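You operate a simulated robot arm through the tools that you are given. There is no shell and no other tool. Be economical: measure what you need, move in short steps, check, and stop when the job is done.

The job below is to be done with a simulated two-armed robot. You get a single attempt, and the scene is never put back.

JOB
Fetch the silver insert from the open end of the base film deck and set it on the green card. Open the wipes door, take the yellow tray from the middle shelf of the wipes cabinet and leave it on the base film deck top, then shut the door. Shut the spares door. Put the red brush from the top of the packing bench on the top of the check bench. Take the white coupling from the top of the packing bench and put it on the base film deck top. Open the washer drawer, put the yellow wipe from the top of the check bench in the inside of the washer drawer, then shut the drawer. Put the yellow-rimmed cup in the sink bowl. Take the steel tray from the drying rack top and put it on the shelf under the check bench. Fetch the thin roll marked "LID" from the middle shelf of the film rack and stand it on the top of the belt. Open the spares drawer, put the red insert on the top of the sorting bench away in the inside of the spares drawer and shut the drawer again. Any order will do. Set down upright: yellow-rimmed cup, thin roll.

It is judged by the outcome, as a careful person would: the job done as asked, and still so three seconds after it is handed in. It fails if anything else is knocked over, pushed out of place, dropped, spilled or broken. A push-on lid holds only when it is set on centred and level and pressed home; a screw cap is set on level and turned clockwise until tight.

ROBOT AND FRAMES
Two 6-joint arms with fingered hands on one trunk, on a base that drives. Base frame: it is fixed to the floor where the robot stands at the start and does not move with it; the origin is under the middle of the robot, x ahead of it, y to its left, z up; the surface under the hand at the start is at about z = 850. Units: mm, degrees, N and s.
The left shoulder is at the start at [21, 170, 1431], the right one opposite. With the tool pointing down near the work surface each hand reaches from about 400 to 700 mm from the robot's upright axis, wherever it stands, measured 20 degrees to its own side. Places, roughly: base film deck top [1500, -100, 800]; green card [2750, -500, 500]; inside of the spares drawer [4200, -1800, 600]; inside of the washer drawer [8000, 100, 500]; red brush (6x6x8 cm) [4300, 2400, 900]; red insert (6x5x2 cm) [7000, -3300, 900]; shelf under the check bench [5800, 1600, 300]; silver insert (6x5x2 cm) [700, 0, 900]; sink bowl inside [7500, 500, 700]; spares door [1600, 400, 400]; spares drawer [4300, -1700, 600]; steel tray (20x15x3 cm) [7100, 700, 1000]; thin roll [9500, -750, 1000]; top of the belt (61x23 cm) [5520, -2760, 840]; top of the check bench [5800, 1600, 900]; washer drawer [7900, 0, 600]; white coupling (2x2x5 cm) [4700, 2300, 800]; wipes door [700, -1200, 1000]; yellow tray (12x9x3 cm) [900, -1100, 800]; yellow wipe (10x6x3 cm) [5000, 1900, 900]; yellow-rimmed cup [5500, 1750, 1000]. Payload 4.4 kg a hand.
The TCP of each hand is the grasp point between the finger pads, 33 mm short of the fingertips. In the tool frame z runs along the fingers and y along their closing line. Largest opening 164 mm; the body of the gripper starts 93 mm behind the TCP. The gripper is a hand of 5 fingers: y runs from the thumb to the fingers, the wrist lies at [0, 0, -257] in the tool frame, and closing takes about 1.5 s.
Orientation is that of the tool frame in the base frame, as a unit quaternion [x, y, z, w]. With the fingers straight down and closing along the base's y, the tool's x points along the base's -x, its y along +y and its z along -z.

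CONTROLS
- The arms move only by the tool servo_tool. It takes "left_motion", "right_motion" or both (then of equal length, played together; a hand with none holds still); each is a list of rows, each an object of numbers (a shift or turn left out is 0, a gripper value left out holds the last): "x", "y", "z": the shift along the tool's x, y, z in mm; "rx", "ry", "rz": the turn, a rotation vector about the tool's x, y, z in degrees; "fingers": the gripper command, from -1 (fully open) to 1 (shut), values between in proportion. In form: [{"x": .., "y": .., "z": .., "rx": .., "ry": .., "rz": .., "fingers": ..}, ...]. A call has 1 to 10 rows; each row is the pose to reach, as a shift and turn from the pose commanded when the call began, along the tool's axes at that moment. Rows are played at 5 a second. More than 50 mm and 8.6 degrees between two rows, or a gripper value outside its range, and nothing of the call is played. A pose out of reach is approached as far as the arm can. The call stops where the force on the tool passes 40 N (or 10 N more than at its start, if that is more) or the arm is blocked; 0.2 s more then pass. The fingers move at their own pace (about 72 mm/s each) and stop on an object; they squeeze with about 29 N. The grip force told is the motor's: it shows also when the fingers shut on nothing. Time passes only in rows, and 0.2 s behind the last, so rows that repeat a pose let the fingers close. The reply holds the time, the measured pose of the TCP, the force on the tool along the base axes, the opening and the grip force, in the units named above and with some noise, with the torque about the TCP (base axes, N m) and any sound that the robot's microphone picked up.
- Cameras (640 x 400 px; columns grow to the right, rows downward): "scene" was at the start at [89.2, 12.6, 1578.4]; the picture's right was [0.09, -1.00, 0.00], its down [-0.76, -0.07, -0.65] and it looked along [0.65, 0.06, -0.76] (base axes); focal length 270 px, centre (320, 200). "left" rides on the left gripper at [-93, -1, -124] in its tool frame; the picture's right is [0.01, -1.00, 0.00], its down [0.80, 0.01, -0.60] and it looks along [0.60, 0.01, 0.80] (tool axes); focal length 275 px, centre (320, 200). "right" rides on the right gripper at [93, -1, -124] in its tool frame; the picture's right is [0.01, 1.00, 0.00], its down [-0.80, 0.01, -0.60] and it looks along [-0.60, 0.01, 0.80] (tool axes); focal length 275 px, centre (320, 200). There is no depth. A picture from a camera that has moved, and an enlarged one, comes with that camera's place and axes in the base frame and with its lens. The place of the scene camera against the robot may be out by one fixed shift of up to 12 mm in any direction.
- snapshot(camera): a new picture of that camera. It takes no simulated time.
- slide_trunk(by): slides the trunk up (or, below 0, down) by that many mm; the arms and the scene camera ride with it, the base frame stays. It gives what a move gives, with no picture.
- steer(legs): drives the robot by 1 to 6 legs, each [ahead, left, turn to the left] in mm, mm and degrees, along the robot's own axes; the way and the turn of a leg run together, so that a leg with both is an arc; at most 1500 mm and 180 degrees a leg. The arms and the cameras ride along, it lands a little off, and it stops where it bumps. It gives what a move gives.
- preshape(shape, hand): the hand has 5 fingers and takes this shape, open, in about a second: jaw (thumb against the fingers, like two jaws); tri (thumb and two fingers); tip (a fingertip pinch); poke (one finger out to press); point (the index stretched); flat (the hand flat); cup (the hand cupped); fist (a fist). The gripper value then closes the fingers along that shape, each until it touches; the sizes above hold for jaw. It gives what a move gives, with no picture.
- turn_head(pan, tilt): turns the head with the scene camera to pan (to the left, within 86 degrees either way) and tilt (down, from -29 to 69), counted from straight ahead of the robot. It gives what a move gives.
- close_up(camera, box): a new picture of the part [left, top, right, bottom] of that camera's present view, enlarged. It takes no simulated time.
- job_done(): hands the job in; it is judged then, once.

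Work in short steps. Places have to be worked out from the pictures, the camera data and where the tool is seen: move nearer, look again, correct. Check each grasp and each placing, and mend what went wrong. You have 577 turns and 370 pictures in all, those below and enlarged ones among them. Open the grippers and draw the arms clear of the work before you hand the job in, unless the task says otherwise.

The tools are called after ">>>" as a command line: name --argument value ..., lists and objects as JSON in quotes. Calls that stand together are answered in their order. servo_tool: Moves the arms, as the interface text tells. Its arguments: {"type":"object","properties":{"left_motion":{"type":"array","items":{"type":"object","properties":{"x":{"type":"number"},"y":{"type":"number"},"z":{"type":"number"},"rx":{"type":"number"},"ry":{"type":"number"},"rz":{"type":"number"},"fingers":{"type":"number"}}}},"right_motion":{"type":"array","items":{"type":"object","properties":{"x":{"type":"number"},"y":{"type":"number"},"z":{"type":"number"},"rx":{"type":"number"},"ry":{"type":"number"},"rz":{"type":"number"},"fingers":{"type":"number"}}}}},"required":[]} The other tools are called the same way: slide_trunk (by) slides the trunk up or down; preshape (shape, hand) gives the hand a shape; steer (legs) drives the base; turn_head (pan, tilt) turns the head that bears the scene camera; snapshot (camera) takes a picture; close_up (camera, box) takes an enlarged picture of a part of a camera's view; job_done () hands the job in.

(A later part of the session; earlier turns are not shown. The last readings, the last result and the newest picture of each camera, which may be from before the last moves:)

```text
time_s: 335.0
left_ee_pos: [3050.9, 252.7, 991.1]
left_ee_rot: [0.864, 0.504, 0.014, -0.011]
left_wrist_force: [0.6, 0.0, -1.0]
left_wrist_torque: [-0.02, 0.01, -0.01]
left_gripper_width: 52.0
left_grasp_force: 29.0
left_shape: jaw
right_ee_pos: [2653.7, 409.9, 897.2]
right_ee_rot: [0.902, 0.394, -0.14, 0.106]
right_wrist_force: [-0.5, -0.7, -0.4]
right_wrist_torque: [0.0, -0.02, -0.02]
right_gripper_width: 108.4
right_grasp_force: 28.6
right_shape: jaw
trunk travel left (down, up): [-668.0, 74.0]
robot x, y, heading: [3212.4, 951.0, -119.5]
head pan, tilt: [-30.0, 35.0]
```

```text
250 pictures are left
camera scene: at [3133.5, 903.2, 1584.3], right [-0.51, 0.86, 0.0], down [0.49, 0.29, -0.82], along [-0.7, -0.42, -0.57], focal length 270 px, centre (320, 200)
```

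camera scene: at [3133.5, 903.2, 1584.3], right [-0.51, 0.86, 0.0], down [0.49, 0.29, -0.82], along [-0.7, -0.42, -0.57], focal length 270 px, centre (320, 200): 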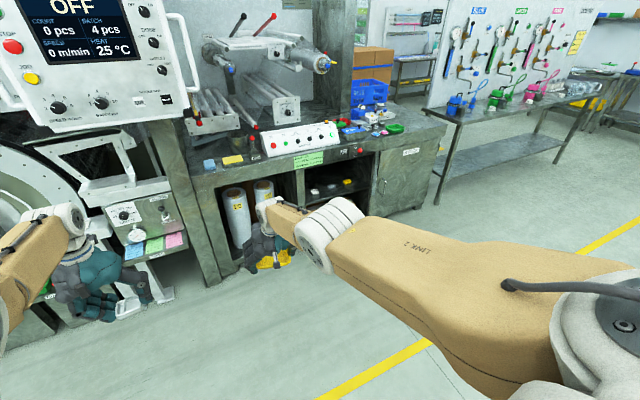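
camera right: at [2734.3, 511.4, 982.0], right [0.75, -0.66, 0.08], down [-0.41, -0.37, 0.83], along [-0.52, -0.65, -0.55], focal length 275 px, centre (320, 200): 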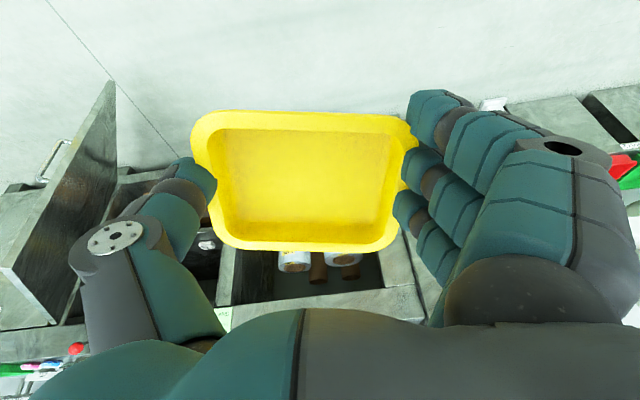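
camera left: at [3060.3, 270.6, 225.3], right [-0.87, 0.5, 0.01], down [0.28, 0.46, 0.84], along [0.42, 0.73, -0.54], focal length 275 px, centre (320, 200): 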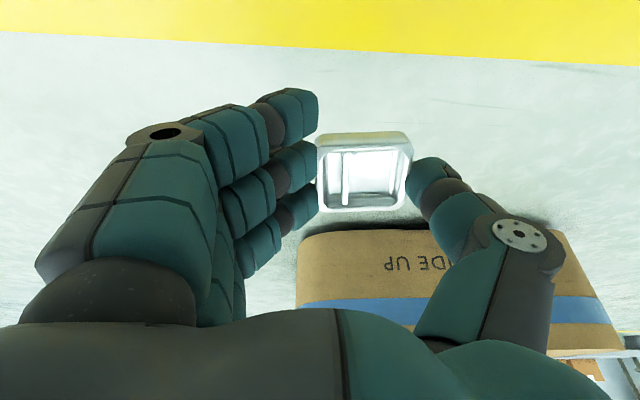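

The tray is held well. Free deck space is near a≈500, b≈860; I raise the trunk fully, move along the aisle, and approach it.

>>> slide_trunk --by 74

>>> steer --legs '[[0, -1450, 0], [600, 0, 0]]'

>>> turn_head --pan -5 --tilt 35

>>> snapshot --camera "scene"

```text
time_s: 336.1
left_ee_pos: [3051.4, 252.5, 1063.6]
left_ee_rot: [0.864, 0.504, 0.014, -0.01]
left_wrist_force: [0.0, 0.4, 0.1]
left_wrist_torque: [-0.02, -0.02, 0.01]
left_gripper_width: 51.9
left_grasp_force: 28.9
left_shape: jaw
right_ee_pos: [2653.3, 409.8, 970.7]
right_ee_rot: [0.903, 0.393, -0.139, 0.106]
right_wrist_force: [0.2, 0.9, -1.4]
right_wrist_torque: [-0.01, -0.01, 0.01]
right_gripper_width: 108.3
right_grasp_force: 29.3
right_shape: jaw
trunk travel left (down, up): [-742.0, 0.0]
robot x, y, heading: [3214.4, 948.8, -119.4]
head pan, tilt: [-30.0, 35.0]
```

```text
time_s: 346.4
left_ee_pos: [1474.2, 437.6, 1063.9]
left_ee_rot: [0.866, 0.5, 0.015, -0.01]
left_wrist_force: [-0.8, -0.1, -0.9]
left_wrist_torque: [0.01, -0.06, 0.0]
left_gripper_width: 52.0
left_grasp_force: 29.5
left_shape: jaw
right_ee_pos: [1077.9, 600.0, 972.3]
right_ee_rot: [0.904, 0.389, -0.14, 0.105]
right_wrist_force: [0.3, 0.4, -0.9]
right_wrist_torque: [0.03, -0.04, 0.02]
right_gripper_width: 108.3
right_grasp_force: 29.1
right_shape: jaw
trunk travel left (down, up): [-742.0, 0.0]
robot x, y, heading: [1644.1, 1136.6, -120.1]
head pan, tilt: [-30.0, 35.0]
```

```text
time_s: 347.3
left_ee_pos: [1475.7, 438.5, 1063.5]
left_ee_rot: [0.866, 0.5, 0.014, -0.01]
left_wrist_force: [-0.6, 0.1, -1.5]
left_wrist_torque: [-0.01, 0.0, -0.03]
left_gripper_width: 52.2
left_grasp_force: 28.9
left_shape: jaw
right_ee_pos: [1078.0, 599.6, 972.9]
right_ee_rot: [0.905, 0.388, -0.14, 0.104]
right_wrist_force: [0.3, 0.0, -0.3]
right_wrist_torque: [-0.02, -0.02, -0.02]
right_gripper_width: 108.3
right_grasp_force: 28.7
right_shape: jaw
trunk travel left (down, up): [-742.0, 0.0]
robot x, y, heading: [1644.5, 1139.7, -120.1]
head pan, tilt: [-5.0, 35.0]
```

```text
249 pictures are left
camera scene: at [1589.7, 1060.5, 1658.1], right [-0.82, 0.57, 0.0], down [0.33, 0.47, -0.82], along [-0.47, -0.67, -0.57], focal length 270 px, centre (320, 200)
```

scene: 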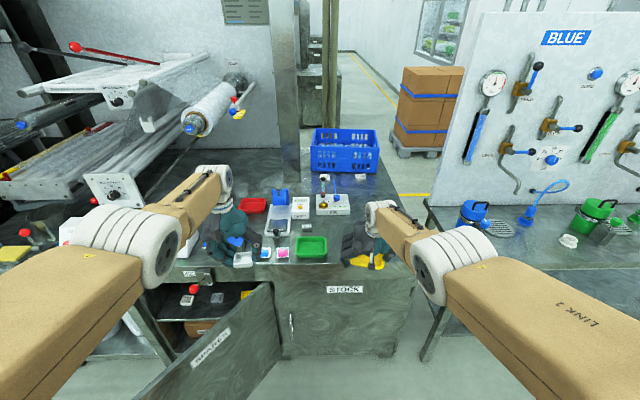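

Now I see it all: the spares door stands open with its label side toward us. I level the tray (20° tilt) and drive in so it is over the free deck corner at about (910, 456).

>>> servo_tool --right_motion '[{"ry": 5}, {"ry": 10}, {"ry": 15}, {"ry": 20}, {"ry": 20}]'

>>> steer --legs '[[205, -73, 0]]'

>>> snapshot --camera "right"

>>> snapshot --camera "scene"

```text
time_s: 348.5
left_ee_pos: [1475.4, 439.3, 1064.0]
left_ee_rot: [0.866, 0.5, 0.014, -0.01]
left_wrist_force: [-0.3, 0.6, -1.6]
left_wrist_torque: [-0.04, -0.1, -0.01]
left_gripper_width: 52.0
left_grasp_force: 28.9
left_shape: jaw
right_ee_pos: [1099.4, 665.8, 1000.0]
right_ee_rot: [0.915, 0.402, 0.018, 0.038]
right_wrist_force: [-0.6, -2.0, 1.1]
right_wrist_torque: [0.08, -0.05, 0.0]
right_gripper_width: 108.1
right_grasp_force: 28.9
right_shape: jaw
right hand out of reach, approached as far as the arm can: row 1, 2, 3, 4, 5
trunk travel left (down, up): [-742.0, 0.0]
robot x, y, heading: [1641.4, 1134.8, -119.9]
head pan, tilt: [-5.0, 35.0]
```

```text
time_s: 350.2
left_ee_pos: [1306.6, 288.5, 1063.0]
left_ee_rot: [0.865, 0.501, 0.014, -0.01]
left_wrist_force: [-0.9, -0.6, -1.1]
left_wrist_torque: [0.0, -0.08, 0.03]
left_gripper_width: 52.0
left_grasp_force: 28.9
left_shape: jaw
right_ee_pos: [930.5, 515.2, 997.3]
right_ee_rot: [0.915, 0.402, 0.019, 0.036]
right_wrist_force: [0.2, 0.6, -1.3]
right_wrist_torque: [0.03, 0.0, -0.02]
right_gripper_width: 108.5
right_grasp_force: 29.2
right_shape: jaw
trunk travel left (down, up): [-742.0, 0.0]
robot x, y, heading: [1475.8, 984.9, -119.6]
head pan, tilt: [-5.0, 35.0]
```

```text
248 pictures are left
camera right: at [985.6, 590.7, 1120.8], right [0.74, -0.66, 0.08], down [-0.57, -0.57, 0.59], along [-0.35, -0.49, -0.8], focal length 275 px, centre (320, 200)
```

right: 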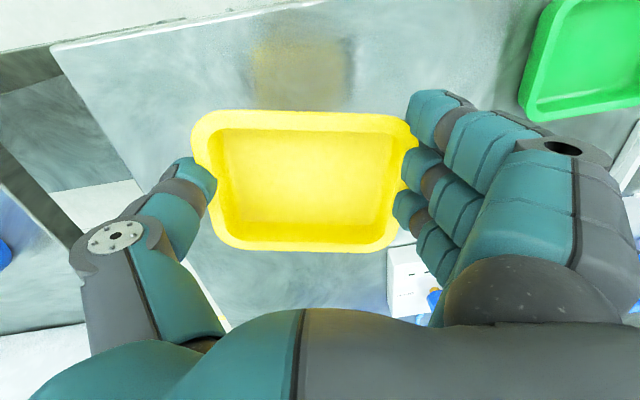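

```text
247 pictures are left
camera scene: at [1420.3, 909.9, 1658.0], right [-0.82, 0.57, 0.0], down [0.33, 0.47, -0.82], along [-0.47, -0.67, -0.57], focal length 270 px, centre (320, 200)
```

scene: 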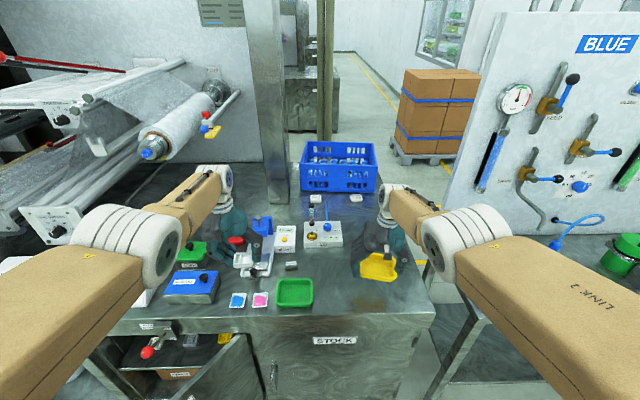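

The tray hovers over free deck space. I move it 40 further in and lower it to just above contact.

>>> servo_tool --right_motion '[{"x": -20, "z": 30}, {"x": -40, "z": 60}, {"x": -40, "z": 90}, {"x": -40, "z": 98}, {"x": -40, "z": 98}]'

>>> snapshot --camera "right"

```text
time_s: 351.4
left_ee_pos: [1306.2, 288.6, 1064.5]
left_ee_rot: [0.865, 0.501, 0.015, -0.01]
left_wrist_force: [0.4, 0.2, -1.3]
left_wrist_torque: [-0.02, -0.04, -0.01]
left_gripper_width: 51.9
left_grasp_force: 28.8
left_shape: jaw
right_ee_pos: [938.4, 541.6, 939.9]
right_ee_rot: [0.914, 0.403, 0.019, 0.037]
right_wrist_force: [-0.3, 1.0, -0.4]
right_wrist_torque: [-0.05, -0.02, 0.0]
right_gripper_width: 108.6
right_grasp_force: 28.8
right_shape: jaw
right hand out of reach, approached as far as the arm can: row 1, 2, 3, 4, 5
trunk travel left (down, up): [-742.0, 0.0]
robot x, y, heading: [1471.9, 986.5, -119.7]
head pan, tilt: [-5.0, 35.0]
```

```text
246 pictures are left
camera right: at [993.0, 616.6, 1063.3], right [0.74, -0.66, 0.08], down [-0.57, -0.57, 0.59], along [-0.35, -0.49, -0.8], focal length 275 px, centre (320, 200)
```

right: 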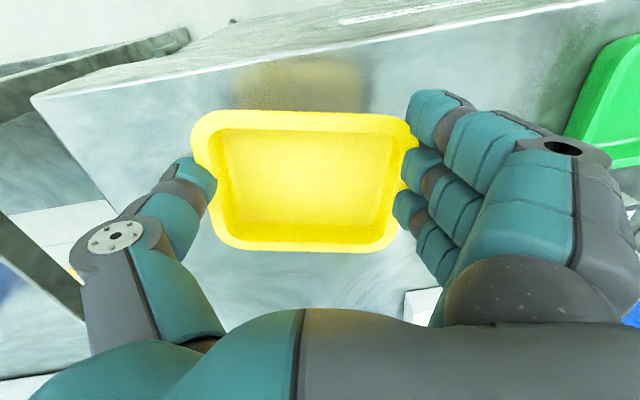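

At the reach limit, so I drive forward 90 and then lower.

>>> steer --legs '[[90, 0, 0]]'

>>> servo_tool --right_motion '[{"z": 15}, {"z": 30}, {"z": 42}, {"z": 42}]'

>>> snapshot --camera "right"

```text
time_s: 352.5
left_ee_pos: [1265.7, 211.0, 1063.0]
left_ee_rot: [0.865, 0.501, 0.014, -0.01]
left_wrist_force: [-0.3, -0.8, -0.9]
left_wrist_torque: [0.01, -0.01, 0.01]
left_gripper_width: 51.8
left_grasp_force: 29.1
left_shape: jaw
right_ee_pos: [895.4, 462.6, 939.4]
right_ee_rot: [0.914, 0.404, 0.02, 0.036]
right_wrist_force: [0.1, -1.4, -1.0]
right_wrist_torque: [0.0, -0.02, -0.01]
right_gripper_width: 108.3
right_grasp_force: 28.8
right_shape: jaw
trunk travel left (down, up): [-742.0, 0.0]
robot x, y, heading: [1435.2, 910.9, -120.0]
head pan, tilt: [-5.0, 35.0]
```

```text
time_s: 353.5
left_ee_pos: [1265.0, 210.9, 1064.3]
left_ee_rot: [0.865, 0.501, 0.015, -0.01]
left_wrist_force: [0.2, -0.1, -1.5]
left_wrist_torque: [0.02, -0.01, -0.01]
left_gripper_width: 52.0
left_grasp_force: 28.7
left_shape: jaw
right_ee_pos: [903.8, 476.9, 907.8]
right_ee_rot: [0.914, 0.404, 0.018, 0.035]
right_wrist_force: [0.3, 0.2, -0.2]
right_wrist_torque: [0.02, -0.04, -0.03]
right_gripper_width: 108.4
right_grasp_force: 28.8
right_shape: jaw
right hand out of reach, approached as far as the arm can: row 1, 2, 3, 4
trunk travel left (down, up): [-742.0, 0.0]
robot x, y, heading: [1430.7, 911.7, -119.7]
head pan, tilt: [-5.0, 35.0]
```

```text
245 pictures are left
camera right: at [957.6, 552.8, 1033.3], right [0.74, -0.66, 0.08], down [-0.57, -0.57, 0.59], along [-0.35, -0.49, -0.8], focal length 275 px, centre (320, 200)
```

right: 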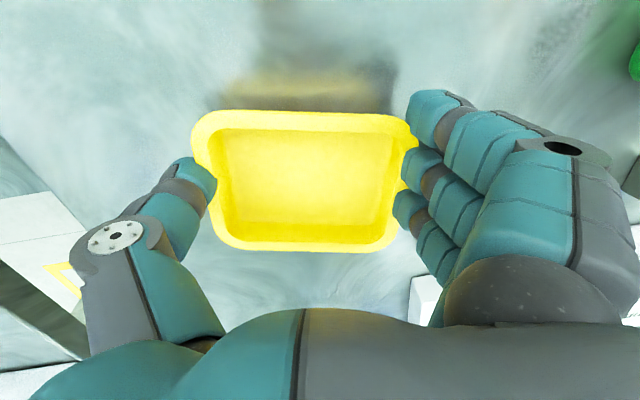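

About 12 mm above the deck now. I lower the last bit with the trunk.

>>> slide_trunk --by -12

>>> slide_trunk --by -5

```text
time_s: 354.1
left_ee_pos: [1265.7, 211.3, 1052.4]
left_ee_rot: [0.865, 0.502, 0.015, -0.01]
left_wrist_force: [0.1, 0.3, -0.1]
left_wrist_torque: [-0.02, -0.03, -0.02]
left_gripper_width: 52.2
left_grasp_force: 28.3
left_shape: jaw
right_ee_pos: [901.9, 479.2, 898.9]
right_ee_rot: [0.914, 0.403, 0.019, 0.036]
right_wrist_force: [-0.2, -1.7, -1.4]
right_wrist_torque: [-0.02, 0.02, 0.01]
right_gripper_width: 108.1
right_grasp_force: 29.4
right_shape: jaw
trunk travel left (down, up): [-730.0, 12.0]
robot x, y, heading: [1428.5, 908.0, -119.6]
head pan, tilt: [-5.0, 35.0]
```

```text
time_s: 354.6
left_ee_pos: [1265.0, 213.1, 1048.5]
left_ee_rot: [0.865, 0.502, 0.013, -0.011]
left_wrist_force: [-0.4, -0.1, -1.7]
left_wrist_torque: [-0.02, -0.04, 0.02]
left_gripper_width: 52.0
left_grasp_force: 29.5
left_shape: jaw
right_ee_pos: [901.9, 479.4, 896.9]
right_ee_rot: [0.914, 0.404, 0.016, 0.037]
right_wrist_force: [1.6, 2.8, 19.5]
right_wrist_torque: [0.96, 0.97, -0.18]
right_gripper_width: 107.7
right_grasp_force: 28.6
right_shape: jaw
trunk travel left (down, up): [-725.0, 17.0]
robot x, y, heading: [1435.3, 909.9, -119.4]
head pan, tilt: [-5.0, 35.0]
```

Contact (19 N up). I release and rise.

>>> servo_tool --right_motion '[{"fingers": 0}, {"fingers": -0.6}, {"fingers": -0.9}, {"fingers": -0.9}, {"fingers": -0.9, "z": -20}, {"fingers": -0.9, "z": -60}, {"fingers": -0.9, "z": -100}]'

>>> snapshot --camera "right"

```text
time_s: 356.2
left_ee_pos: [1265.1, 211.3, 1046.5]
left_ee_rot: [0.865, 0.501, 0.014, -0.011]
left_wrist_force: [-0.3, -0.2, -0.9]
left_wrist_torque: [-0.02, -0.04, -0.03]
left_gripper_width: 51.9
left_grasp_force: 29.1
left_shape: jaw
right_ee_pos: [895.7, 484.7, 996.7]
right_ee_rot: [0.914, 0.404, 0.019, 0.035]
right_wrist_force: [0.1, 0.7, 0.1]
right_wrist_torque: [-0.04, -0.02, 0.02]
right_gripper_width: 155.7
right_grasp_force: 0.1
right_shape: jaw
trunk travel left (down, up): [-725.0, 17.0]
robot x, y, heading: [1432.3, 910.2, -119.7]
head pan, tilt: [-5.0, 35.0]
```

```text
244 pictures are left
camera right: at [951.1, 559.9, 1120.8], right [0.74, -0.66, 0.08], down [-0.57, -0.57, 0.59], along [-0.35, -0.49, -0.8], focal length 275 px, centre (320, 200)
```

right: 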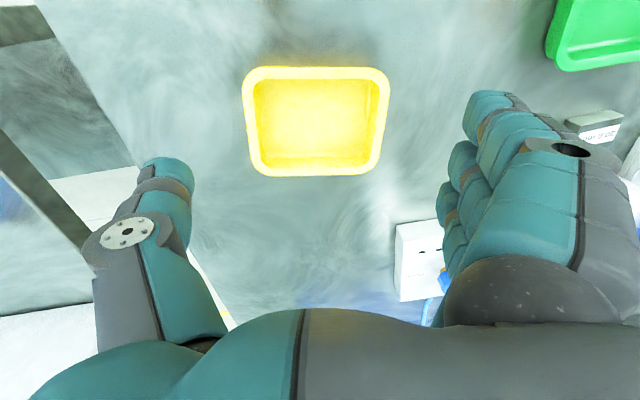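

The tray stands well on the deck. Next the spares door: I back off, reposition left and turn so the right hand leads, close it to a fist and lower the trunk.

>>> steer --legs '[[-470, 0, 0], [0, 290, 0], [0, 0, 40]]'

>>> servo_tool --right_motion '[{"fingers": 1}, {"fingers": 1}, {"fingers": 1}, {"fingers": 1}, {"fingers": 1}, {"fingers": 1}]'

>>> slide_trunk --by -330

>>> turn_head --pan -20 --tilt 35

>>> snapshot --camera "scene"

```text
time_s: 362.6
left_ee_pos: [2241.6, 520.5, 1046.8]
left_ee_rot: [0.647, 0.763, 0.01, -0.015]
left_wrist_force: [0.5, 0.5, -0.4]
left_wrist_torque: [-0.01, -0.03, 0.01]
left_gripper_width: 52.2
left_grasp_force: 28.8
left_shape: jaw
right_ee_pos: [1783.6, 498.7, 997.3]
right_ee_rot: [0.725, 0.687, 0.029, 0.028]
right_wrist_force: [0.1, 0.1, -0.4]
right_wrist_torque: [0.02, 0.04, 0.0]
right_gripper_width: 155.5
right_grasp_force: 0.0
right_shape: jaw
trunk travel left (down, up): [-725.0, 17.0]
robot x, y, heading: [1927.5, 1167.3, -80.2]
head pan, tilt: [-5.0, 35.0]
```

```text
time_s: 364.0
left_ee_pos: [2242.3, 521.5, 1047.3]
left_ee_rot: [0.647, 0.762, 0.01, -0.016]
left_wrist_force: [0.2, 0.2, -1.0]
left_wrist_torque: [0.01, -0.05, -0.03]
left_gripper_width: 52.0
left_grasp_force: 29.0
left_shape: jaw
right_ee_pos: [1783.5, 499.1, 998.2]
right_ee_rot: [0.726, 0.686, 0.029, 0.027]
right_wrist_force: [0.1, -0.4, 0.0]
right_wrist_torque: [0.02, 0.0, 0.0]
right_gripper_width: 0.0
right_grasp_force: 20.9
right_shape: jaw
trunk travel left (down, up): [-725.0, 17.0]
robot x, y, heading: [1932.6, 1167.1, -80.4]
head pan, tilt: [-5.0, 35.0]
```

```text
time_s: 366.1
left_ee_pos: [2240.8, 520.1, 813.2]
left_ee_rot: [0.647, 0.762, 0.01, -0.016]
left_wrist_force: [-0.2, -0.6, -1.1]
left_wrist_torque: [0.05, -0.08, 0.0]
left_gripper_width: 51.9
left_grasp_force: 29.1
left_shape: jaw
right_ee_pos: [1788.9, 488.9, 777.6]
right_ee_rot: [0.723, 0.689, 0.022, 0.041]
right_wrist_force: [2.6, -0.7, 14.2]
right_wrist_torque: [-0.13, -0.17, 0.0]
right_gripper_width: 0.0
right_grasp_force: 28.7
right_shape: jaw
trunk travel left (down, up): [-492.0, 250.0]
robot x, y, heading: [1930.7, 1165.9, -80.4]
head pan, tilt: [-5.0, 35.0]
stopped: the force on the tool passed its limit at 55 N (the readings are from after the stop); the commanded pose is now the measured one
```

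```text
time_s: 366.9
left_ee_pos: [2241.4, 523.1, 812.9]
left_ee_rot: [0.648, 0.762, 0.009, -0.015]
left_wrist_force: [-0.1, 0.0, -0.6]
left_wrist_torque: [-0.03, 0.0, 0.0]
left_gripper_width: 51.8
left_grasp_force: 29.2
left_shape: jaw
right_ee_pos: [1786.8, 490.7, 776.6]
right_ee_rot: [0.724, 0.688, 0.021, 0.039]
right_wrist_force: [1.5, 0.1, 21.4]
right_wrist_torque: [-0.3, -0.18, 0.01]
right_gripper_width: 0.2
right_grasp_force: 29.7
right_shape: jaw
trunk travel left (down, up): [-492.0, 250.0]
robot x, y, heading: [1934.5, 1170.7, -80.6]
head pan, tilt: [-20.0, 35.0]
```

```text
243 pictures are left
camera scene: at [1918.4, 1070.1, 1408.3], right [-0.98, 0.18, 0.0], down [0.1, 0.56, -0.82], along [-0.15, -0.81, -0.57], focal length 270 px, centre (320, 200)
```

scene: 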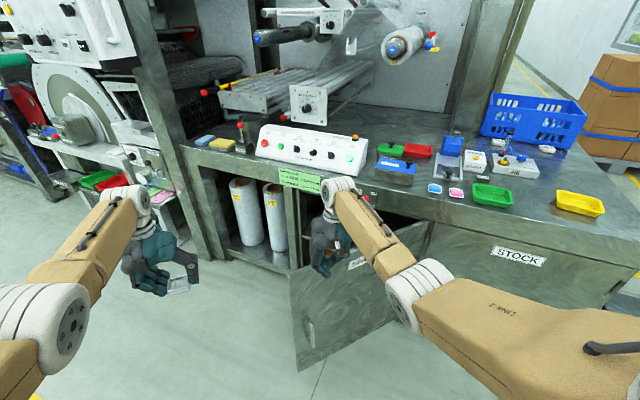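

The right fist landed on the door's top edge. I raise a little, back off 170, lower again in front of the door.

>>> slide_trunk --by 40

>>> steer --legs '[[-200, 0, 0]]'

>>> slide_trunk --by -170

>>> snapshot --camera "scene"

```text
time_s: 367.7
left_ee_pos: [2240.1, 521.4, 852.7]
left_ee_rot: [0.647, 0.762, 0.009, -0.016]
left_wrist_force: [0.1, 0.9, -1.4]
left_wrist_torque: [0.0, -0.04, -0.03]
left_gripper_width: 52.0
left_grasp_force: 29.0
left_shape: jaw
right_ee_pos: [1786.6, 489.9, 814.2]
right_ee_rot: [0.724, 0.688, 0.023, 0.036]
right_wrist_force: [-0.6, -0.6, -0.2]
right_wrist_torque: [0.05, -0.01, 0.01]
right_gripper_width: 0.0
right_grasp_force: 28.6
right_shape: jaw
trunk travel left (down, up): [-532.0, 210.0]
robot x, y, heading: [1928.4, 1167.0, -80.7]
head pan, tilt: [-20.0, 35.0]
```

```text
time_s: 369.3
left_ee_pos: [2207.2, 713.4, 853.5]
left_ee_rot: [0.647, 0.762, 0.01, -0.014]
left_wrist_force: [-0.2, 0.6, -0.9]
left_wrist_torque: [-0.04, -0.01, -0.01]
left_gripper_width: 52.0
left_grasp_force: 29.3
left_shape: jaw
right_ee_pos: [1753.6, 684.2, 815.0]
right_ee_rot: [0.724, 0.688, 0.023, 0.038]
right_wrist_force: [-0.2, 0.2, -0.6]
right_wrist_torque: [-0.06, -0.01, -0.03]
right_gripper_width: 0.2
right_grasp_force: 28.6
right_shape: jaw
trunk travel left (down, up): [-532.0, 210.0]
robot x, y, heading: [1899.1, 1360.3, -80.7]
head pan, tilt: [-20.0, 35.0]
```

```text
time_s: 371.2
left_ee_pos: [2208.1, 713.6, 682.7]
left_ee_rot: [0.647, 0.762, 0.009, -0.015]
left_wrist_force: [0.2, 1.2, -0.6]
left_wrist_torque: [0.0, -0.05, 0.01]
left_gripper_width: 51.9
left_grasp_force: 28.7
left_shape: jaw
right_ee_pos: [1753.8, 683.2, 645.7]
right_ee_rot: [0.724, 0.688, 0.023, 0.038]
right_wrist_force: [-0.1, 0.5, 0.0]
right_wrist_torque: [-0.01, 0.01, 0.0]
right_gripper_width: 0.0
right_grasp_force: 28.7
right_shape: jaw
trunk travel left (down, up): [-362.0, 380.0]
robot x, y, heading: [1897.7, 1358.7, -80.7]
head pan, tilt: [-20.0, 35.0]
```

```text
242 pictures are left
camera scene: at [1888.9, 1241.0, 1277.3], right [-0.98, 0.18, 0.0], down [0.11, 0.56, -0.82], along [-0.15, -0.81, -0.57], focal length 270 px, centre (320, 200)
```

scene: 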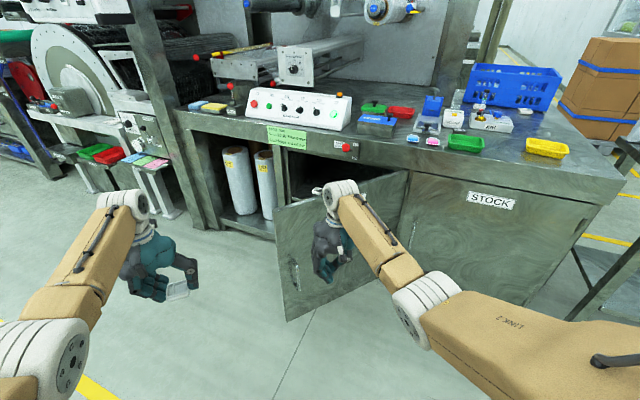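

Now I push: driving diagonally so the fist presses the door toward its frame.

>>> steer --legs '[[260, -90, 0]]'

>>> snapshot --camera "scene"

```text
time_s: 373.1
left_ee_pos: [2162.5, 448.8, 682.0]
left_ee_rot: [0.645, 0.764, 0.009, -0.016]
left_wrist_force: [-0.5, 0.4, -1.5]
left_wrist_torque: [0.02, -0.01, 0.01]
left_gripper_width: 52.2
left_grasp_force: 29.6
left_shape: jaw
right_ee_pos: [1709.0, 414.2, 644.1]
right_ee_rot: [0.722, 0.69, 0.023, 0.037]
right_wrist_force: [-0.1, 0.3, -0.7]
right_wrist_torque: [-0.01, 0.01, 0.02]
right_gripper_width: 0.3
right_grasp_force: 28.7
right_shape: jaw
trunk travel left (down, up): [-362.0, 380.0]
robot x, y, heading: [1845.4, 1092.7, -80.1]
head pan, tilt: [-20.0, 35.0]
```

```text
241 pictures are left
camera scene: at [1840.7, 973.2, 1277.0], right [-0.98, 0.18, 0.0], down [0.1, 0.57, -0.82], along [-0.15, -0.81, -0.57], focal length 270 px, centre (320, 200)
```

scene: 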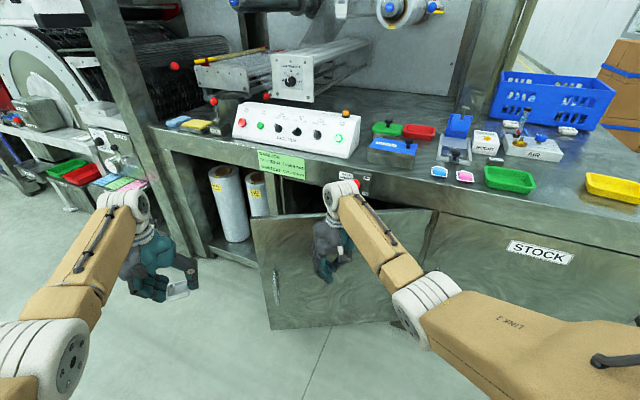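

The door is half shut. To stay clear of the brake lever knob I shift the hand left first, then push on.

>>> steer --legs '[[55, 66, 0], [92, -77, 0]]'

>>> snapshot --camera "scene"

```text
time_s: 375.0
left_ee_pos: [2178.4, 301.0, 681.6]
left_ee_rot: [0.644, 0.765, 0.011, -0.015]
left_wrist_force: [0.5, -0.2, -0.9]
left_wrist_torque: [0.03, -0.01, 0.01]
left_gripper_width: 52.2
left_grasp_force: 28.8
left_shape: jaw
right_ee_pos: [1725.8, 266.0, 642.9]
right_ee_rot: [0.721, 0.691, 0.024, 0.038]
right_wrist_force: [-0.6, -0.6, -0.2]
right_wrist_torque: [0.04, -0.03, 0.0]
right_gripper_width: 0.1
right_grasp_force: 28.5
right_shape: jaw
trunk travel left (down, up): [-362.0, 380.0]
robot x, y, heading: [1863.5, 943.0, -79.7]
head pan, tilt: [-20.0, 35.0]
```

```text
240 pictures are left
camera scene: at [1854.7, 824.5, 1276.9], right [-0.98, 0.18, 0.0], down [0.1, 0.57, -0.82], along [-0.14, -0.81, -0.57], focal length 270 px, centre (320, 200)
```

scene: 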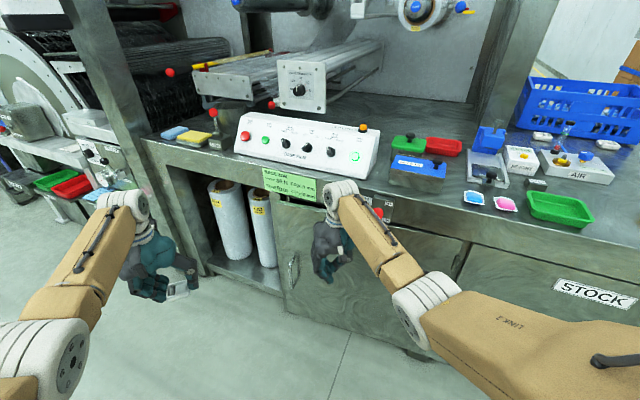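

Nearly shut; a final small push until contact.

>>> steer --legs '[[23, -19, 0]]'

>>> steer --legs '[[27, -22, 0]]'

>>> close_up --camera "scene" --box '[180, 130, 480, 350]'

```text
time_s: 375.9
left_ee_pos: [2163.1, 275.7, 681.9]
left_ee_rot: [0.645, 0.764, 0.01, -0.017]
left_wrist_force: [-0.9, 0.1, -1.3]
left_wrist_torque: [0.05, -0.02, 0.0]
left_gripper_width: 52.0
left_grasp_force: 28.8
left_shape: jaw
right_ee_pos: [1708.7, 240.6, 643.4]
right_ee_rot: [0.721, 0.691, 0.023, 0.037]
right_wrist_force: [-0.8, 0.4, 0.0]
right_wrist_torque: [0.02, -0.02, 0.01]
right_gripper_width: 0.3
right_grasp_force: 28.8
right_shape: jaw
trunk travel left (down, up): [-362.0, 380.0]
robot x, y, heading: [1846.0, 921.4, -80.4]
head pan, tilt: [-20.0, 35.0]
```

```text
time_s: 376.7
left_ee_pos: [2147.4, 245.5, 681.9]
left_ee_rot: [0.645, 0.764, 0.01, -0.016]
left_wrist_force: [0.4, -0.4, -1.4]
left_wrist_torque: [0.01, -0.01, 0.02]
left_gripper_width: 52.0
left_grasp_force: 28.7
left_shape: jaw
right_ee_pos: [1693.9, 212.7, 645.1]
right_ee_rot: [0.721, 0.691, 0.023, 0.038]
right_wrist_force: [0.6, -0.1, 0.1]
right_wrist_torque: [0.02, -0.03, -0.01]
right_gripper_width: 0.0
right_grasp_force: 29.2
right_shape: jaw
trunk travel left (down, up): [-362.0, 380.0]
robot x, y, heading: [1828.5, 887.1, -80.1]
head pan, tilt: [-20.0, 35.0]
```

```text
1.82 times, centred on (330, 240) of scene
camera zoom: at [1823.4, 770.9, 1277.2], right [-0.98, 0.18, 0.0], down [0.1, 0.56, -0.82], along [-0.14, -0.81, -0.57], focal length 492 px, centre (302, 127)
```

zoom: 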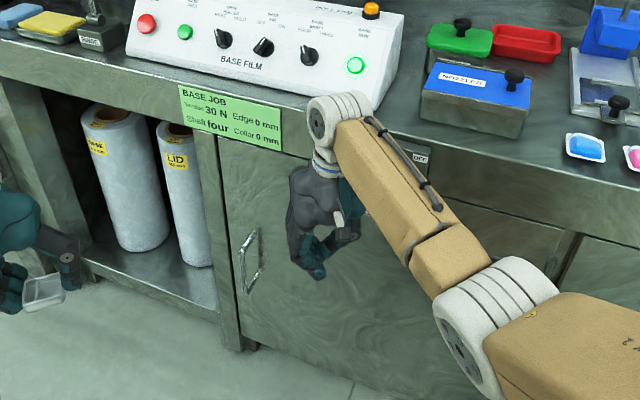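

>>> steer --legs '[[27, -22, 0]]'

>>> close_up --camera "scene" --box '[180, 130, 480, 350]'

```text
time_s: 377.5
left_ee_pos: [2139.8, 234.1, 681.8]
left_ee_rot: [0.645, 0.764, 0.01, -0.018]
left_wrist_force: [0.6, 1.0, -0.7]
left_wrist_torque: [0.0, -0.03, -0.04]
left_gripper_width: 51.9
left_grasp_force: 29.1
left_shape: jaw
right_ee_pos: [1696.6, 197.5, 649.7]
right_ee_rot: [0.717, 0.695, 0.024, 0.044]
right_wrist_force: [-0.4, 0.8, 0.9]
right_wrist_torque: [-0.01, -0.01, -0.01]
right_gripper_width: 0.0
right_grasp_force: 29.1
right_shape: jaw
trunk travel left (down, up): [-362.0, 380.0]
robot x, y, heading: [1824.6, 875.4, -79.9]
head pan, tilt: [-20.0, 35.0]
stopped in leg 1: the robot was blocked; the commanded pose is now the measured one
```

```text
1.82 times, centred on (330, 240) of scene
camera zoom: at [1817.1, 758.8, 1277.2], right [-0.98, 0.17, 0.0], down [0.1, 0.56, -0.82], along [-0.14, -0.81, -0.57], focal length 492 px, centre (302, 127)
```

zoom: 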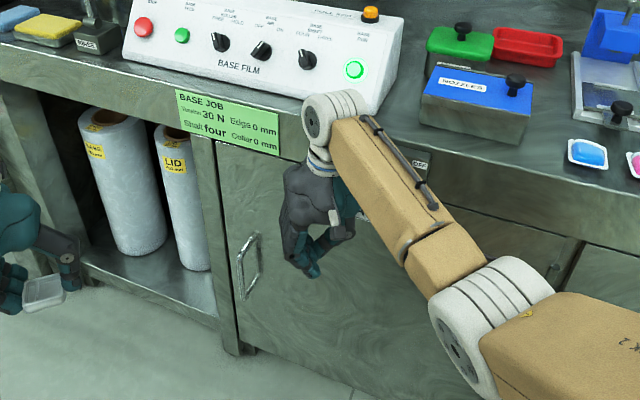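

The door looks flush and motion is blocked. I back away and check the door and the brake lever.

>>> steer --legs '[[-230, 190, 0]]'

>>> close_up --camera "scene" --box '[180, 100, 520, 330]'

```text
time_s: 379.6
left_ee_pos: [2281.8, 492.7, 682.3]
left_ee_rot: [0.645, 0.764, 0.01, -0.016]
left_wrist_force: [-1.5, -0.3, -1.0]
left_wrist_torque: [-0.03, -0.03, 0.05]
left_gripper_width: 52.0
left_grasp_force: 29.4
left_shape: jaw
right_ee_pos: [1837.4, 457.7, 647.9]
right_ee_rot: [0.719, 0.694, 0.025, 0.042]
right_wrist_force: [-0.5, 0.9, 0.0]
right_wrist_torque: [0.01, -0.01, -0.01]
right_gripper_width: 0.0
right_grasp_force: 28.8
right_shape: jaw
trunk travel left (down, up): [-362.0, 380.0]
robot x, y, heading: [1966.7, 1132.1, -80.2]
head pan, tilt: [-20.0, 35.0]
```

```text
1.74 times, centred on (350, 215) of scene
camera zoom: at [1960.3, 1016.2, 1277.2], right [-0.98, 0.18, 0.0], down [0.1, 0.56, -0.82], along [-0.15, -0.81, -0.57], focal length 470 px, centre (268, 174)
```

zoom: 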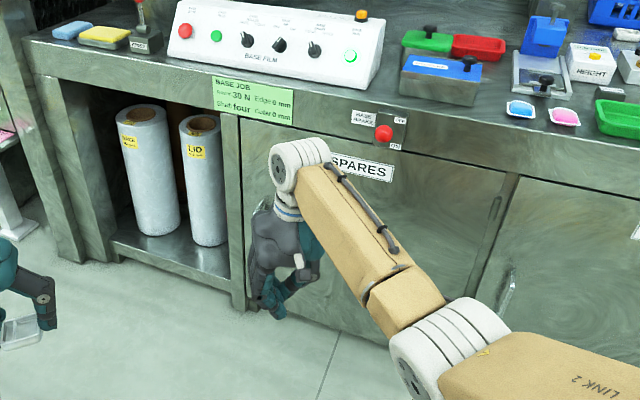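

The spares door is shut and the brake lever is as before. Now to the green card: I move left along the aisle and turn so that the left hand leads.

>>> steer --legs '[[527, 627, 0], [527, 627, 0], [0, 0, -80]]'

>>> turn_head --pan 20 --tilt 35

>>> snapshot --camera "scene"

```text
time_s: 391.2
left_ee_pos: [2777.5, -123.1, 682.3]
left_ee_rot: [0.985, 0.171, 0.018, -0.006]
left_wrist_force: [0.2, -0.5, -0.9]
left_wrist_torque: [0.0, 0.01, 0.02]
left_gripper_width: 52.2
left_grasp_force: 28.8
left_shape: jaw
right_ee_pos: [2666.3, 308.1, 647.4]
right_ee_rot: [0.996, 0.069, -0.008, 0.048]
right_wrist_force: [0.1, 0.4, 0.1]
right_wrist_torque: [0.02, -0.03, 0.0]
right_gripper_width: 0.0
right_grasp_force: 28.8
right_shape: jaw
trunk travel left (down, up): [-362.0, 380.0]
robot x, y, heading: [3355.8, 295.9, -160.2]
head pan, tilt: [-20.0, 35.0]
```

```text
time_s: 392.3
left_ee_pos: [2776.9, -124.7, 682.8]
left_ee_rot: [0.985, 0.171, 0.019, -0.005]
left_wrist_force: [0.2, 0.8, -1.2]
left_wrist_torque: [-0.06, 0.03, 0.0]
left_gripper_width: 52.1
left_grasp_force: 28.6
left_shape: jaw
right_ee_pos: [2666.1, 307.3, 647.4]
right_ee_rot: [0.996, 0.069, -0.008, 0.049]
right_wrist_force: [0.2, 0.9, 0.4]
right_wrist_torque: [0.04, 0.0, -0.02]
right_gripper_width: 0.1
right_grasp_force: 28.7
right_shape: jaw
trunk travel left (down, up): [-362.0, 380.0]
robot x, y, heading: [3356.6, 295.1, -160.3]
head pan, tilt: [20.0, 35.0]
```

```text
236 pictures are left
camera scene: at [3253.5, 233.1, 1277.1], right [-0.64, 0.77, 0.0], down [0.44, 0.37, -0.82], along [-0.63, -0.52, -0.57], focal length 270 px, centre (320, 200)
```

scene: 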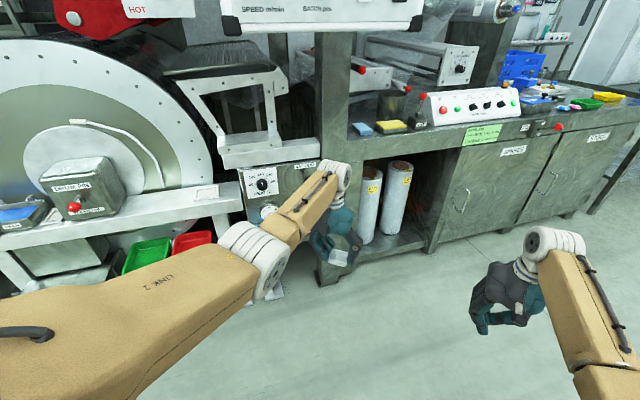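

>>> close_up --camera "scene" --box '[220, 150, 380, 280]'

```text
3.08 times, centred on (300, 215) of scene
camera zoom: at [3253.5, 233.1, 1277.1], right [-0.64, 0.77, 0.0], down [0.44, 0.37, -0.82], along [-0.63, -0.52, -0.57], focal length 832 px, centre (382, 154)
```

zoom: 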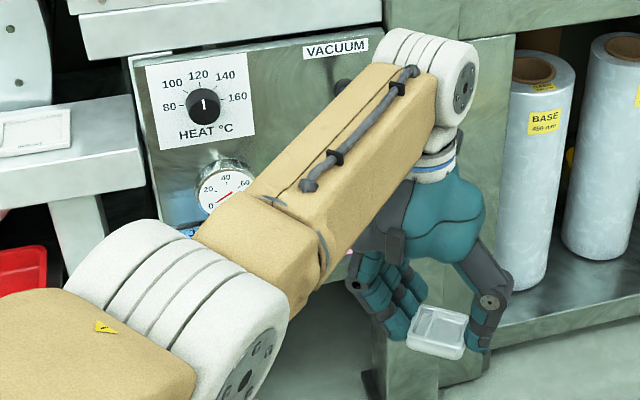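

The arm hides the card, so I turn left 40° to look at it with the right wrist camera.

>>> steer --legs '[[0, 0, 40]]'

>>> snapshot --camera "right"

>>> snapshot --camera "scene"

```text
time_s: 394.5
left_ee_pos: [3185.9, -398.5, 680.7]
left_ee_rot: [0.867, 0.498, 0.016, -0.012]
left_wrist_force: [-1.0, -0.7, -1.3]
left_wrist_torque: [-0.02, -0.03, -0.02]
left_gripper_width: 52.0
left_grasp_force: 29.0
left_shape: jaw
right_ee_pos: [2821.6, -140.2, 647.7]
right_ee_rot: [0.912, 0.406, 0.01, 0.049]
right_wrist_force: [-0.3, -0.6, 0.5]
right_wrist_torque: [-0.01, 0.03, -0.02]
right_gripper_width: 0.3
right_grasp_force: 29.0
right_shape: jaw
trunk travel left (down, up): [-362.0, 380.0]
robot x, y, heading: [3359.3, 293.5, -120.3]
head pan, tilt: [20.0, 35.0]
```

```text
234 pictures are left
camera right: at [2876.6, -60.4, 768.2], right [0.75, -0.66, 0.1], down [-0.56, -0.55, 0.62], along [-0.35, -0.51, -0.78], focal length 275 px, centre (320, 200)
```

right: 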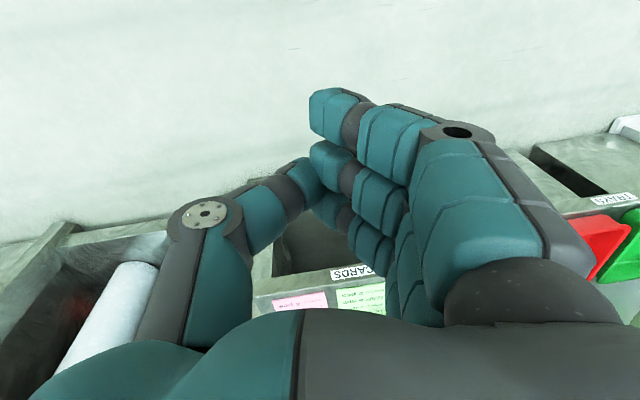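

```text
233 pictures are left
camera scene: at [3322.9, 182.3, 1277.1], right [-0.98, 0.18, 0.0], down [0.1, 0.57, -0.82], along [-0.14, -0.81, -0.57], focal length 270 px, centre (320, 200)
```

scene: 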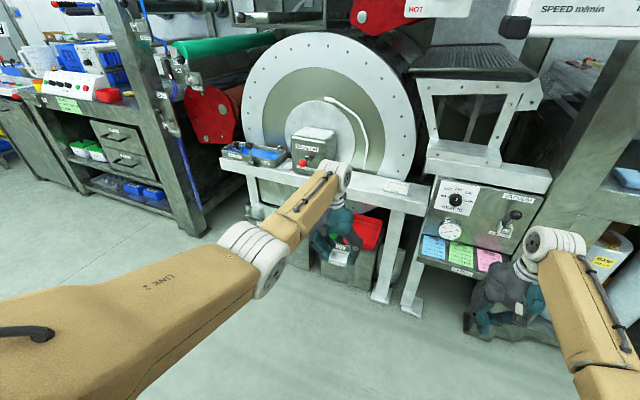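

The card centre is at about (2668, -449, 510). I turn back and give the left hand the right yaw (+40°) and a slight forward tilt.

>>> steer --legs '[[0, 0, -40]]'

>>> servo_tool --left_motion '[{"rz": -8}, {"rz": -16}, {"rz": -24}, {"rz": -32}, {"rz": -40}, {"rz": -40}]'

>>> servo_tool --left_motion '[{"ry": -7}, {"ry": -14}, {"ry": -20}, {"ry": -20}]'

```text
time_s: 396.8
left_ee_pos: [2779.5, -125.4, 682.0]
left_ee_rot: [0.985, 0.173, 0.019, -0.006]
left_wrist_force: [-0.1, -0.3, -1.1]
left_wrist_torque: [-0.05, 0.02, -0.05]
left_gripper_width: 52.2
left_grasp_force: 29.1
left_shape: jaw
right_ee_pos: [2665.2, 306.0, 647.2]
right_ee_rot: [0.996, 0.071, -0.007, 0.049]
right_wrist_force: [-0.4, 0.1, 0.3]
right_wrist_torque: [0.03, 0.05, -0.02]
right_gripper_width: 0.0
right_grasp_force: 29.0
right_shape: jaw
trunk travel left (down, up): [-362.0, 380.0]
robot x, y, heading: [3357.5, 298.3, -159.9]
head pan, tilt: [20.0, 35.0]
```

```text
time_s: 398.2
left_ee_pos: [2778.4, -126.9, 680.7]
left_ee_rot: [0.866, 0.499, 0.02, 0.0]
left_wrist_force: [0.1, -0.4, -1.0]
left_wrist_torque: [0.02, -0.01, -0.01]
left_gripper_width: 51.6
left_grasp_force: 29.0
left_shape: jaw
right_ee_pos: [2665.7, 306.0, 647.3]
right_ee_rot: [0.996, 0.071, -0.008, 0.048]
right_wrist_force: [0.5, -0.3, -0.5]
right_wrist_torque: [0.02, 0.01, 0.01]
right_gripper_width: 0.1
right_grasp_force: 29.7
right_shape: jaw
trunk travel left (down, up): [-362.0, 380.0]
robot x, y, heading: [3352.9, 293.1, -160.0]
head pan, tilt: [20.0, 35.0]
```

```text
time_s: 399.2
left_ee_pos: [2780.0, -125.6, 682.9]
left_ee_rot: [0.856, 0.491, -0.132, 0.088]
left_wrist_force: [-0.6, 0.2, -0.9]
left_wrist_torque: [-0.01, -0.05, -0.01]
left_gripper_width: 51.8
left_grasp_force: 28.7
left_shape: jaw
right_ee_pos: [2664.1, 305.1, 648.1]
right_ee_rot: [0.996, 0.071, -0.009, 0.049]
right_wrist_force: [-0.1, 0.2, 0.4]
right_wrist_torque: [0.0, -0.02, 0.0]
right_gripper_width: 0.0
right_grasp_force: 29.0
right_shape: jaw
trunk travel left (down, up): [-362.0, 380.0]
robot x, y, heading: [3360.7, 297.4, -160.1]
head pan, tilt: [20.0, 35.0]
```

All as commanded. I lower the trunk 105 outside the machine, and then drive most of the way in.

>>> slide_trunk --by -105

>>> steer --legs '[[110, 140, 0]]'

>>> turn_head --pan 45 --tilt 40

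>>> snapshot --camera "scene"

>>> snapshot --camera "left"

```text
time_s: 400.6
left_ee_pos: [2778.9, -126.1, 578.8]
left_ee_rot: [0.856, 0.492, -0.132, 0.088]
left_wrist_force: [0.5, -0.5, -1.4]
left_wrist_torque: [0.02, -0.03, 0.01]
left_gripper_width: 52.1
left_grasp_force: 29.4
left_shape: jaw
right_ee_pos: [2665.7, 305.3, 543.7]
right_ee_rot: [0.996, 0.071, -0.009, 0.049]
right_wrist_force: [0.0, -0.2, 0.7]
right_wrist_torque: [-0.01, 0.02, 0.01]
right_gripper_width: 0.0
right_grasp_force: 28.9
right_shape: jaw
trunk travel left (down, up): [-257.0, 485.0]
robot x, y, heading: [3356.2, 299.5, -160.2]
head pan, tilt: [20.0, 35.0]
```

```text
time_s: 402.1
left_ee_pos: [2721.2, -297.0, 576.8]
left_ee_rot: [0.857, 0.491, -0.131, 0.088]
left_wrist_force: [-0.9, 1.0, -1.5]
left_wrist_torque: [0.01, -0.04, -0.02]
left_gripper_width: 51.7
left_grasp_force: 28.5
left_shape: jaw
right_ee_pos: [2609.5, 134.4, 542.6]
right_ee_rot: [0.996, 0.071, -0.009, 0.049]
right_wrist_force: [-1.1, -0.3, 0.1]
right_wrist_torque: [0.02, 0.0, 0.02]
right_gripper_width: 0.1
right_grasp_force: 28.8
right_shape: jaw
trunk travel left (down, up): [-257.0, 485.0]
robot x, y, heading: [3304.5, 122.6, -160.1]
head pan, tilt: [20.0, 35.0]
```

```text
time_s: 403.0
left_ee_pos: [2721.0, -297.1, 576.1]
left_ee_rot: [0.856, 0.491, -0.131, 0.088]
left_wrist_force: [-0.1, -0.2, -1.2]
left_wrist_torque: [0.01, -0.06, -0.04]
left_gripper_width: 51.8
left_grasp_force: 29.1
left_shape: jaw
right_ee_pos: [2609.2, 134.1, 542.4]
right_ee_rot: [0.996, 0.07, -0.008, 0.049]
right_wrist_force: [0.8, 0.3, -0.2]
right_wrist_torque: [-0.02, 0.01, 0.02]
right_gripper_width: 0.0
right_grasp_force: 29.1
right_shape: jaw
trunk travel left (down, up): [-257.0, 485.0]
robot x, y, heading: [3295.3, 123.0, -160.3]
head pan, tilt: [45.0, 40.0]
```

```text
232 pictures are left
camera scene: at [3201.1, 30.4, 1162.8], right [-0.91, 0.43, 0.0], down [0.27, 0.58, -0.77], along [-0.33, -0.69, -0.64], focal length 270 px, centre (320, 200)
```

scene: 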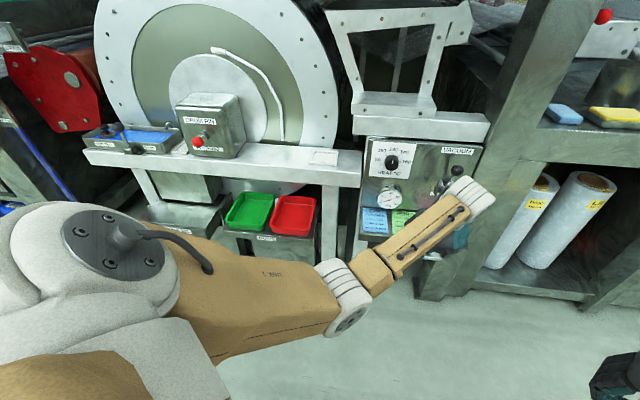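

```text
231 pictures are left
camera left: at [2692.0, -338.6, 724.1], right [-0.86, 0.51, -0.03], down [0.48, 0.82, 0.32], along [0.19, 0.26, -0.95], focal length 275 px, centre (320, 200)
```

left: 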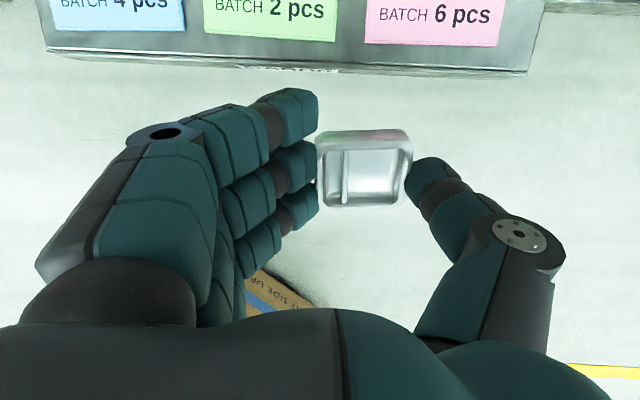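

The left wrist camera shows the cards ledge clearly. I drive the remaining short diagonal so the insert comes over the front half of the green card.

>>> steer --legs '[[60, 76, 0]]'

>>> snapshot --camera "left"

```text
time_s: 404.1
left_ee_pos: [2690.6, -390.3, 577.1]
left_ee_rot: [0.857, 0.491, -0.131, 0.088]
left_wrist_force: [-0.1, 0.3, -0.2]
left_wrist_torque: [-0.02, -0.05, -0.02]
left_gripper_width: 51.9
left_grasp_force: 28.9
left_shape: jaw
right_ee_pos: [2578.0, 41.0, 541.5]
right_ee_rot: [0.996, 0.07, -0.007, 0.049]
right_wrist_force: [-0.2, -0.5, -0.3]
right_wrist_torque: [0.01, -0.02, -0.05]
right_gripper_width: 0.1
right_grasp_force: 28.7
right_shape: jaw
trunk travel left (down, up): [-257.0, 485.0]
robot x, y, heading: [3270.0, 32.3, -160.2]
head pan, tilt: [45.0, 40.0]
```

```text
230 pictures are left
camera left: at [2661.3, -431.2, 723.9], right [-0.86, 0.51, -0.03], down [0.48, 0.82, 0.32], along [0.19, 0.26, -0.95], focal length 275 px, centre (320, 200)
```

left: 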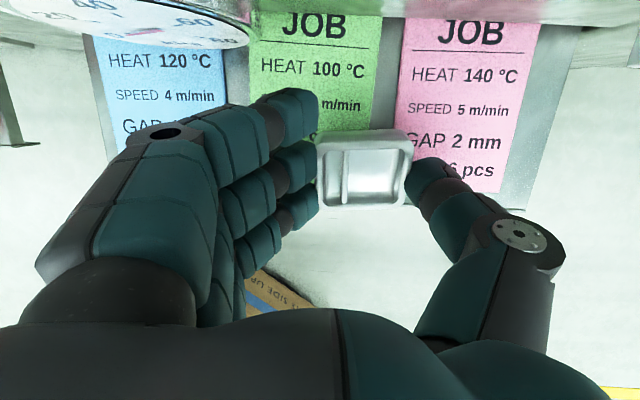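

The insert is in line with the green card, over its front edge. I nudge 22 mm in and 12 mm sideways (away from the gauge), and down 14.

>>> servo_tool --left_motion '[{"x": -10, "y": -6, "z": 3}, {"x": -21, "y": -12, "z": 7}, {"x": -21, "y": -12, "z": 7}, {"x": -17, "y": -12, "z": 20}, {"x": -17, "y": -12, "z": 20}]'

>>> snapshot --camera "left"

```text
time_s: 405.3
left_ee_pos: [2665.9, -405.2, 573.0]
left_ee_rot: [0.856, 0.49, -0.138, 0.088]
left_wrist_force: [5.6, 1.8, 19.9]
left_wrist_torque: [0.53, -0.85, -0.08]
left_gripper_width: 52.3
left_grasp_force: 29.0
left_shape: jaw
right_ee_pos: [2579.1, 42.0, 543.1]
right_ee_rot: [0.996, 0.07, -0.008, 0.05]
right_wrist_force: [-0.6, 0.6, -0.6]
right_wrist_torque: [-0.04, 0.02, 0.01]
right_gripper_width: 0.1
right_grasp_force: 29.1
right_shape: jaw
trunk travel left (down, up): [-257.0, 485.0]
robot x, y, heading: [3268.8, 27.8, -160.2]
head pan, tilt: [45.0, 40.0]
stopped in row 5 (left hand): the force on the tool passed its limit at 44 N (the readings are from after the stop); the commanded pose is now the measured one
```

```text
229 pictures are left
camera left: at [2638.9, -444.1, 720.7], right [-0.86, 0.51, -0.02], down [0.48, 0.82, 0.31], along [0.17, 0.26, -0.95], focal length 275 px, centre (320, 200)
```

left: 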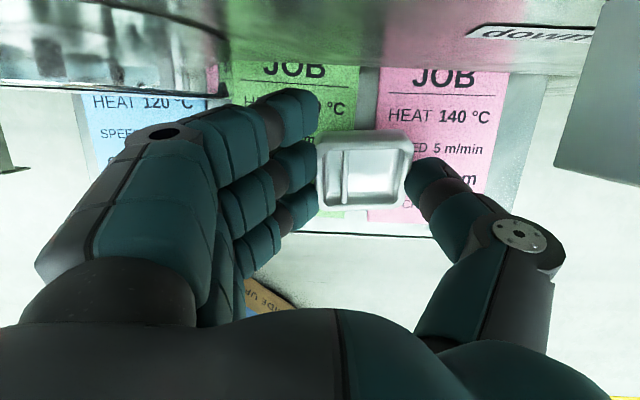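

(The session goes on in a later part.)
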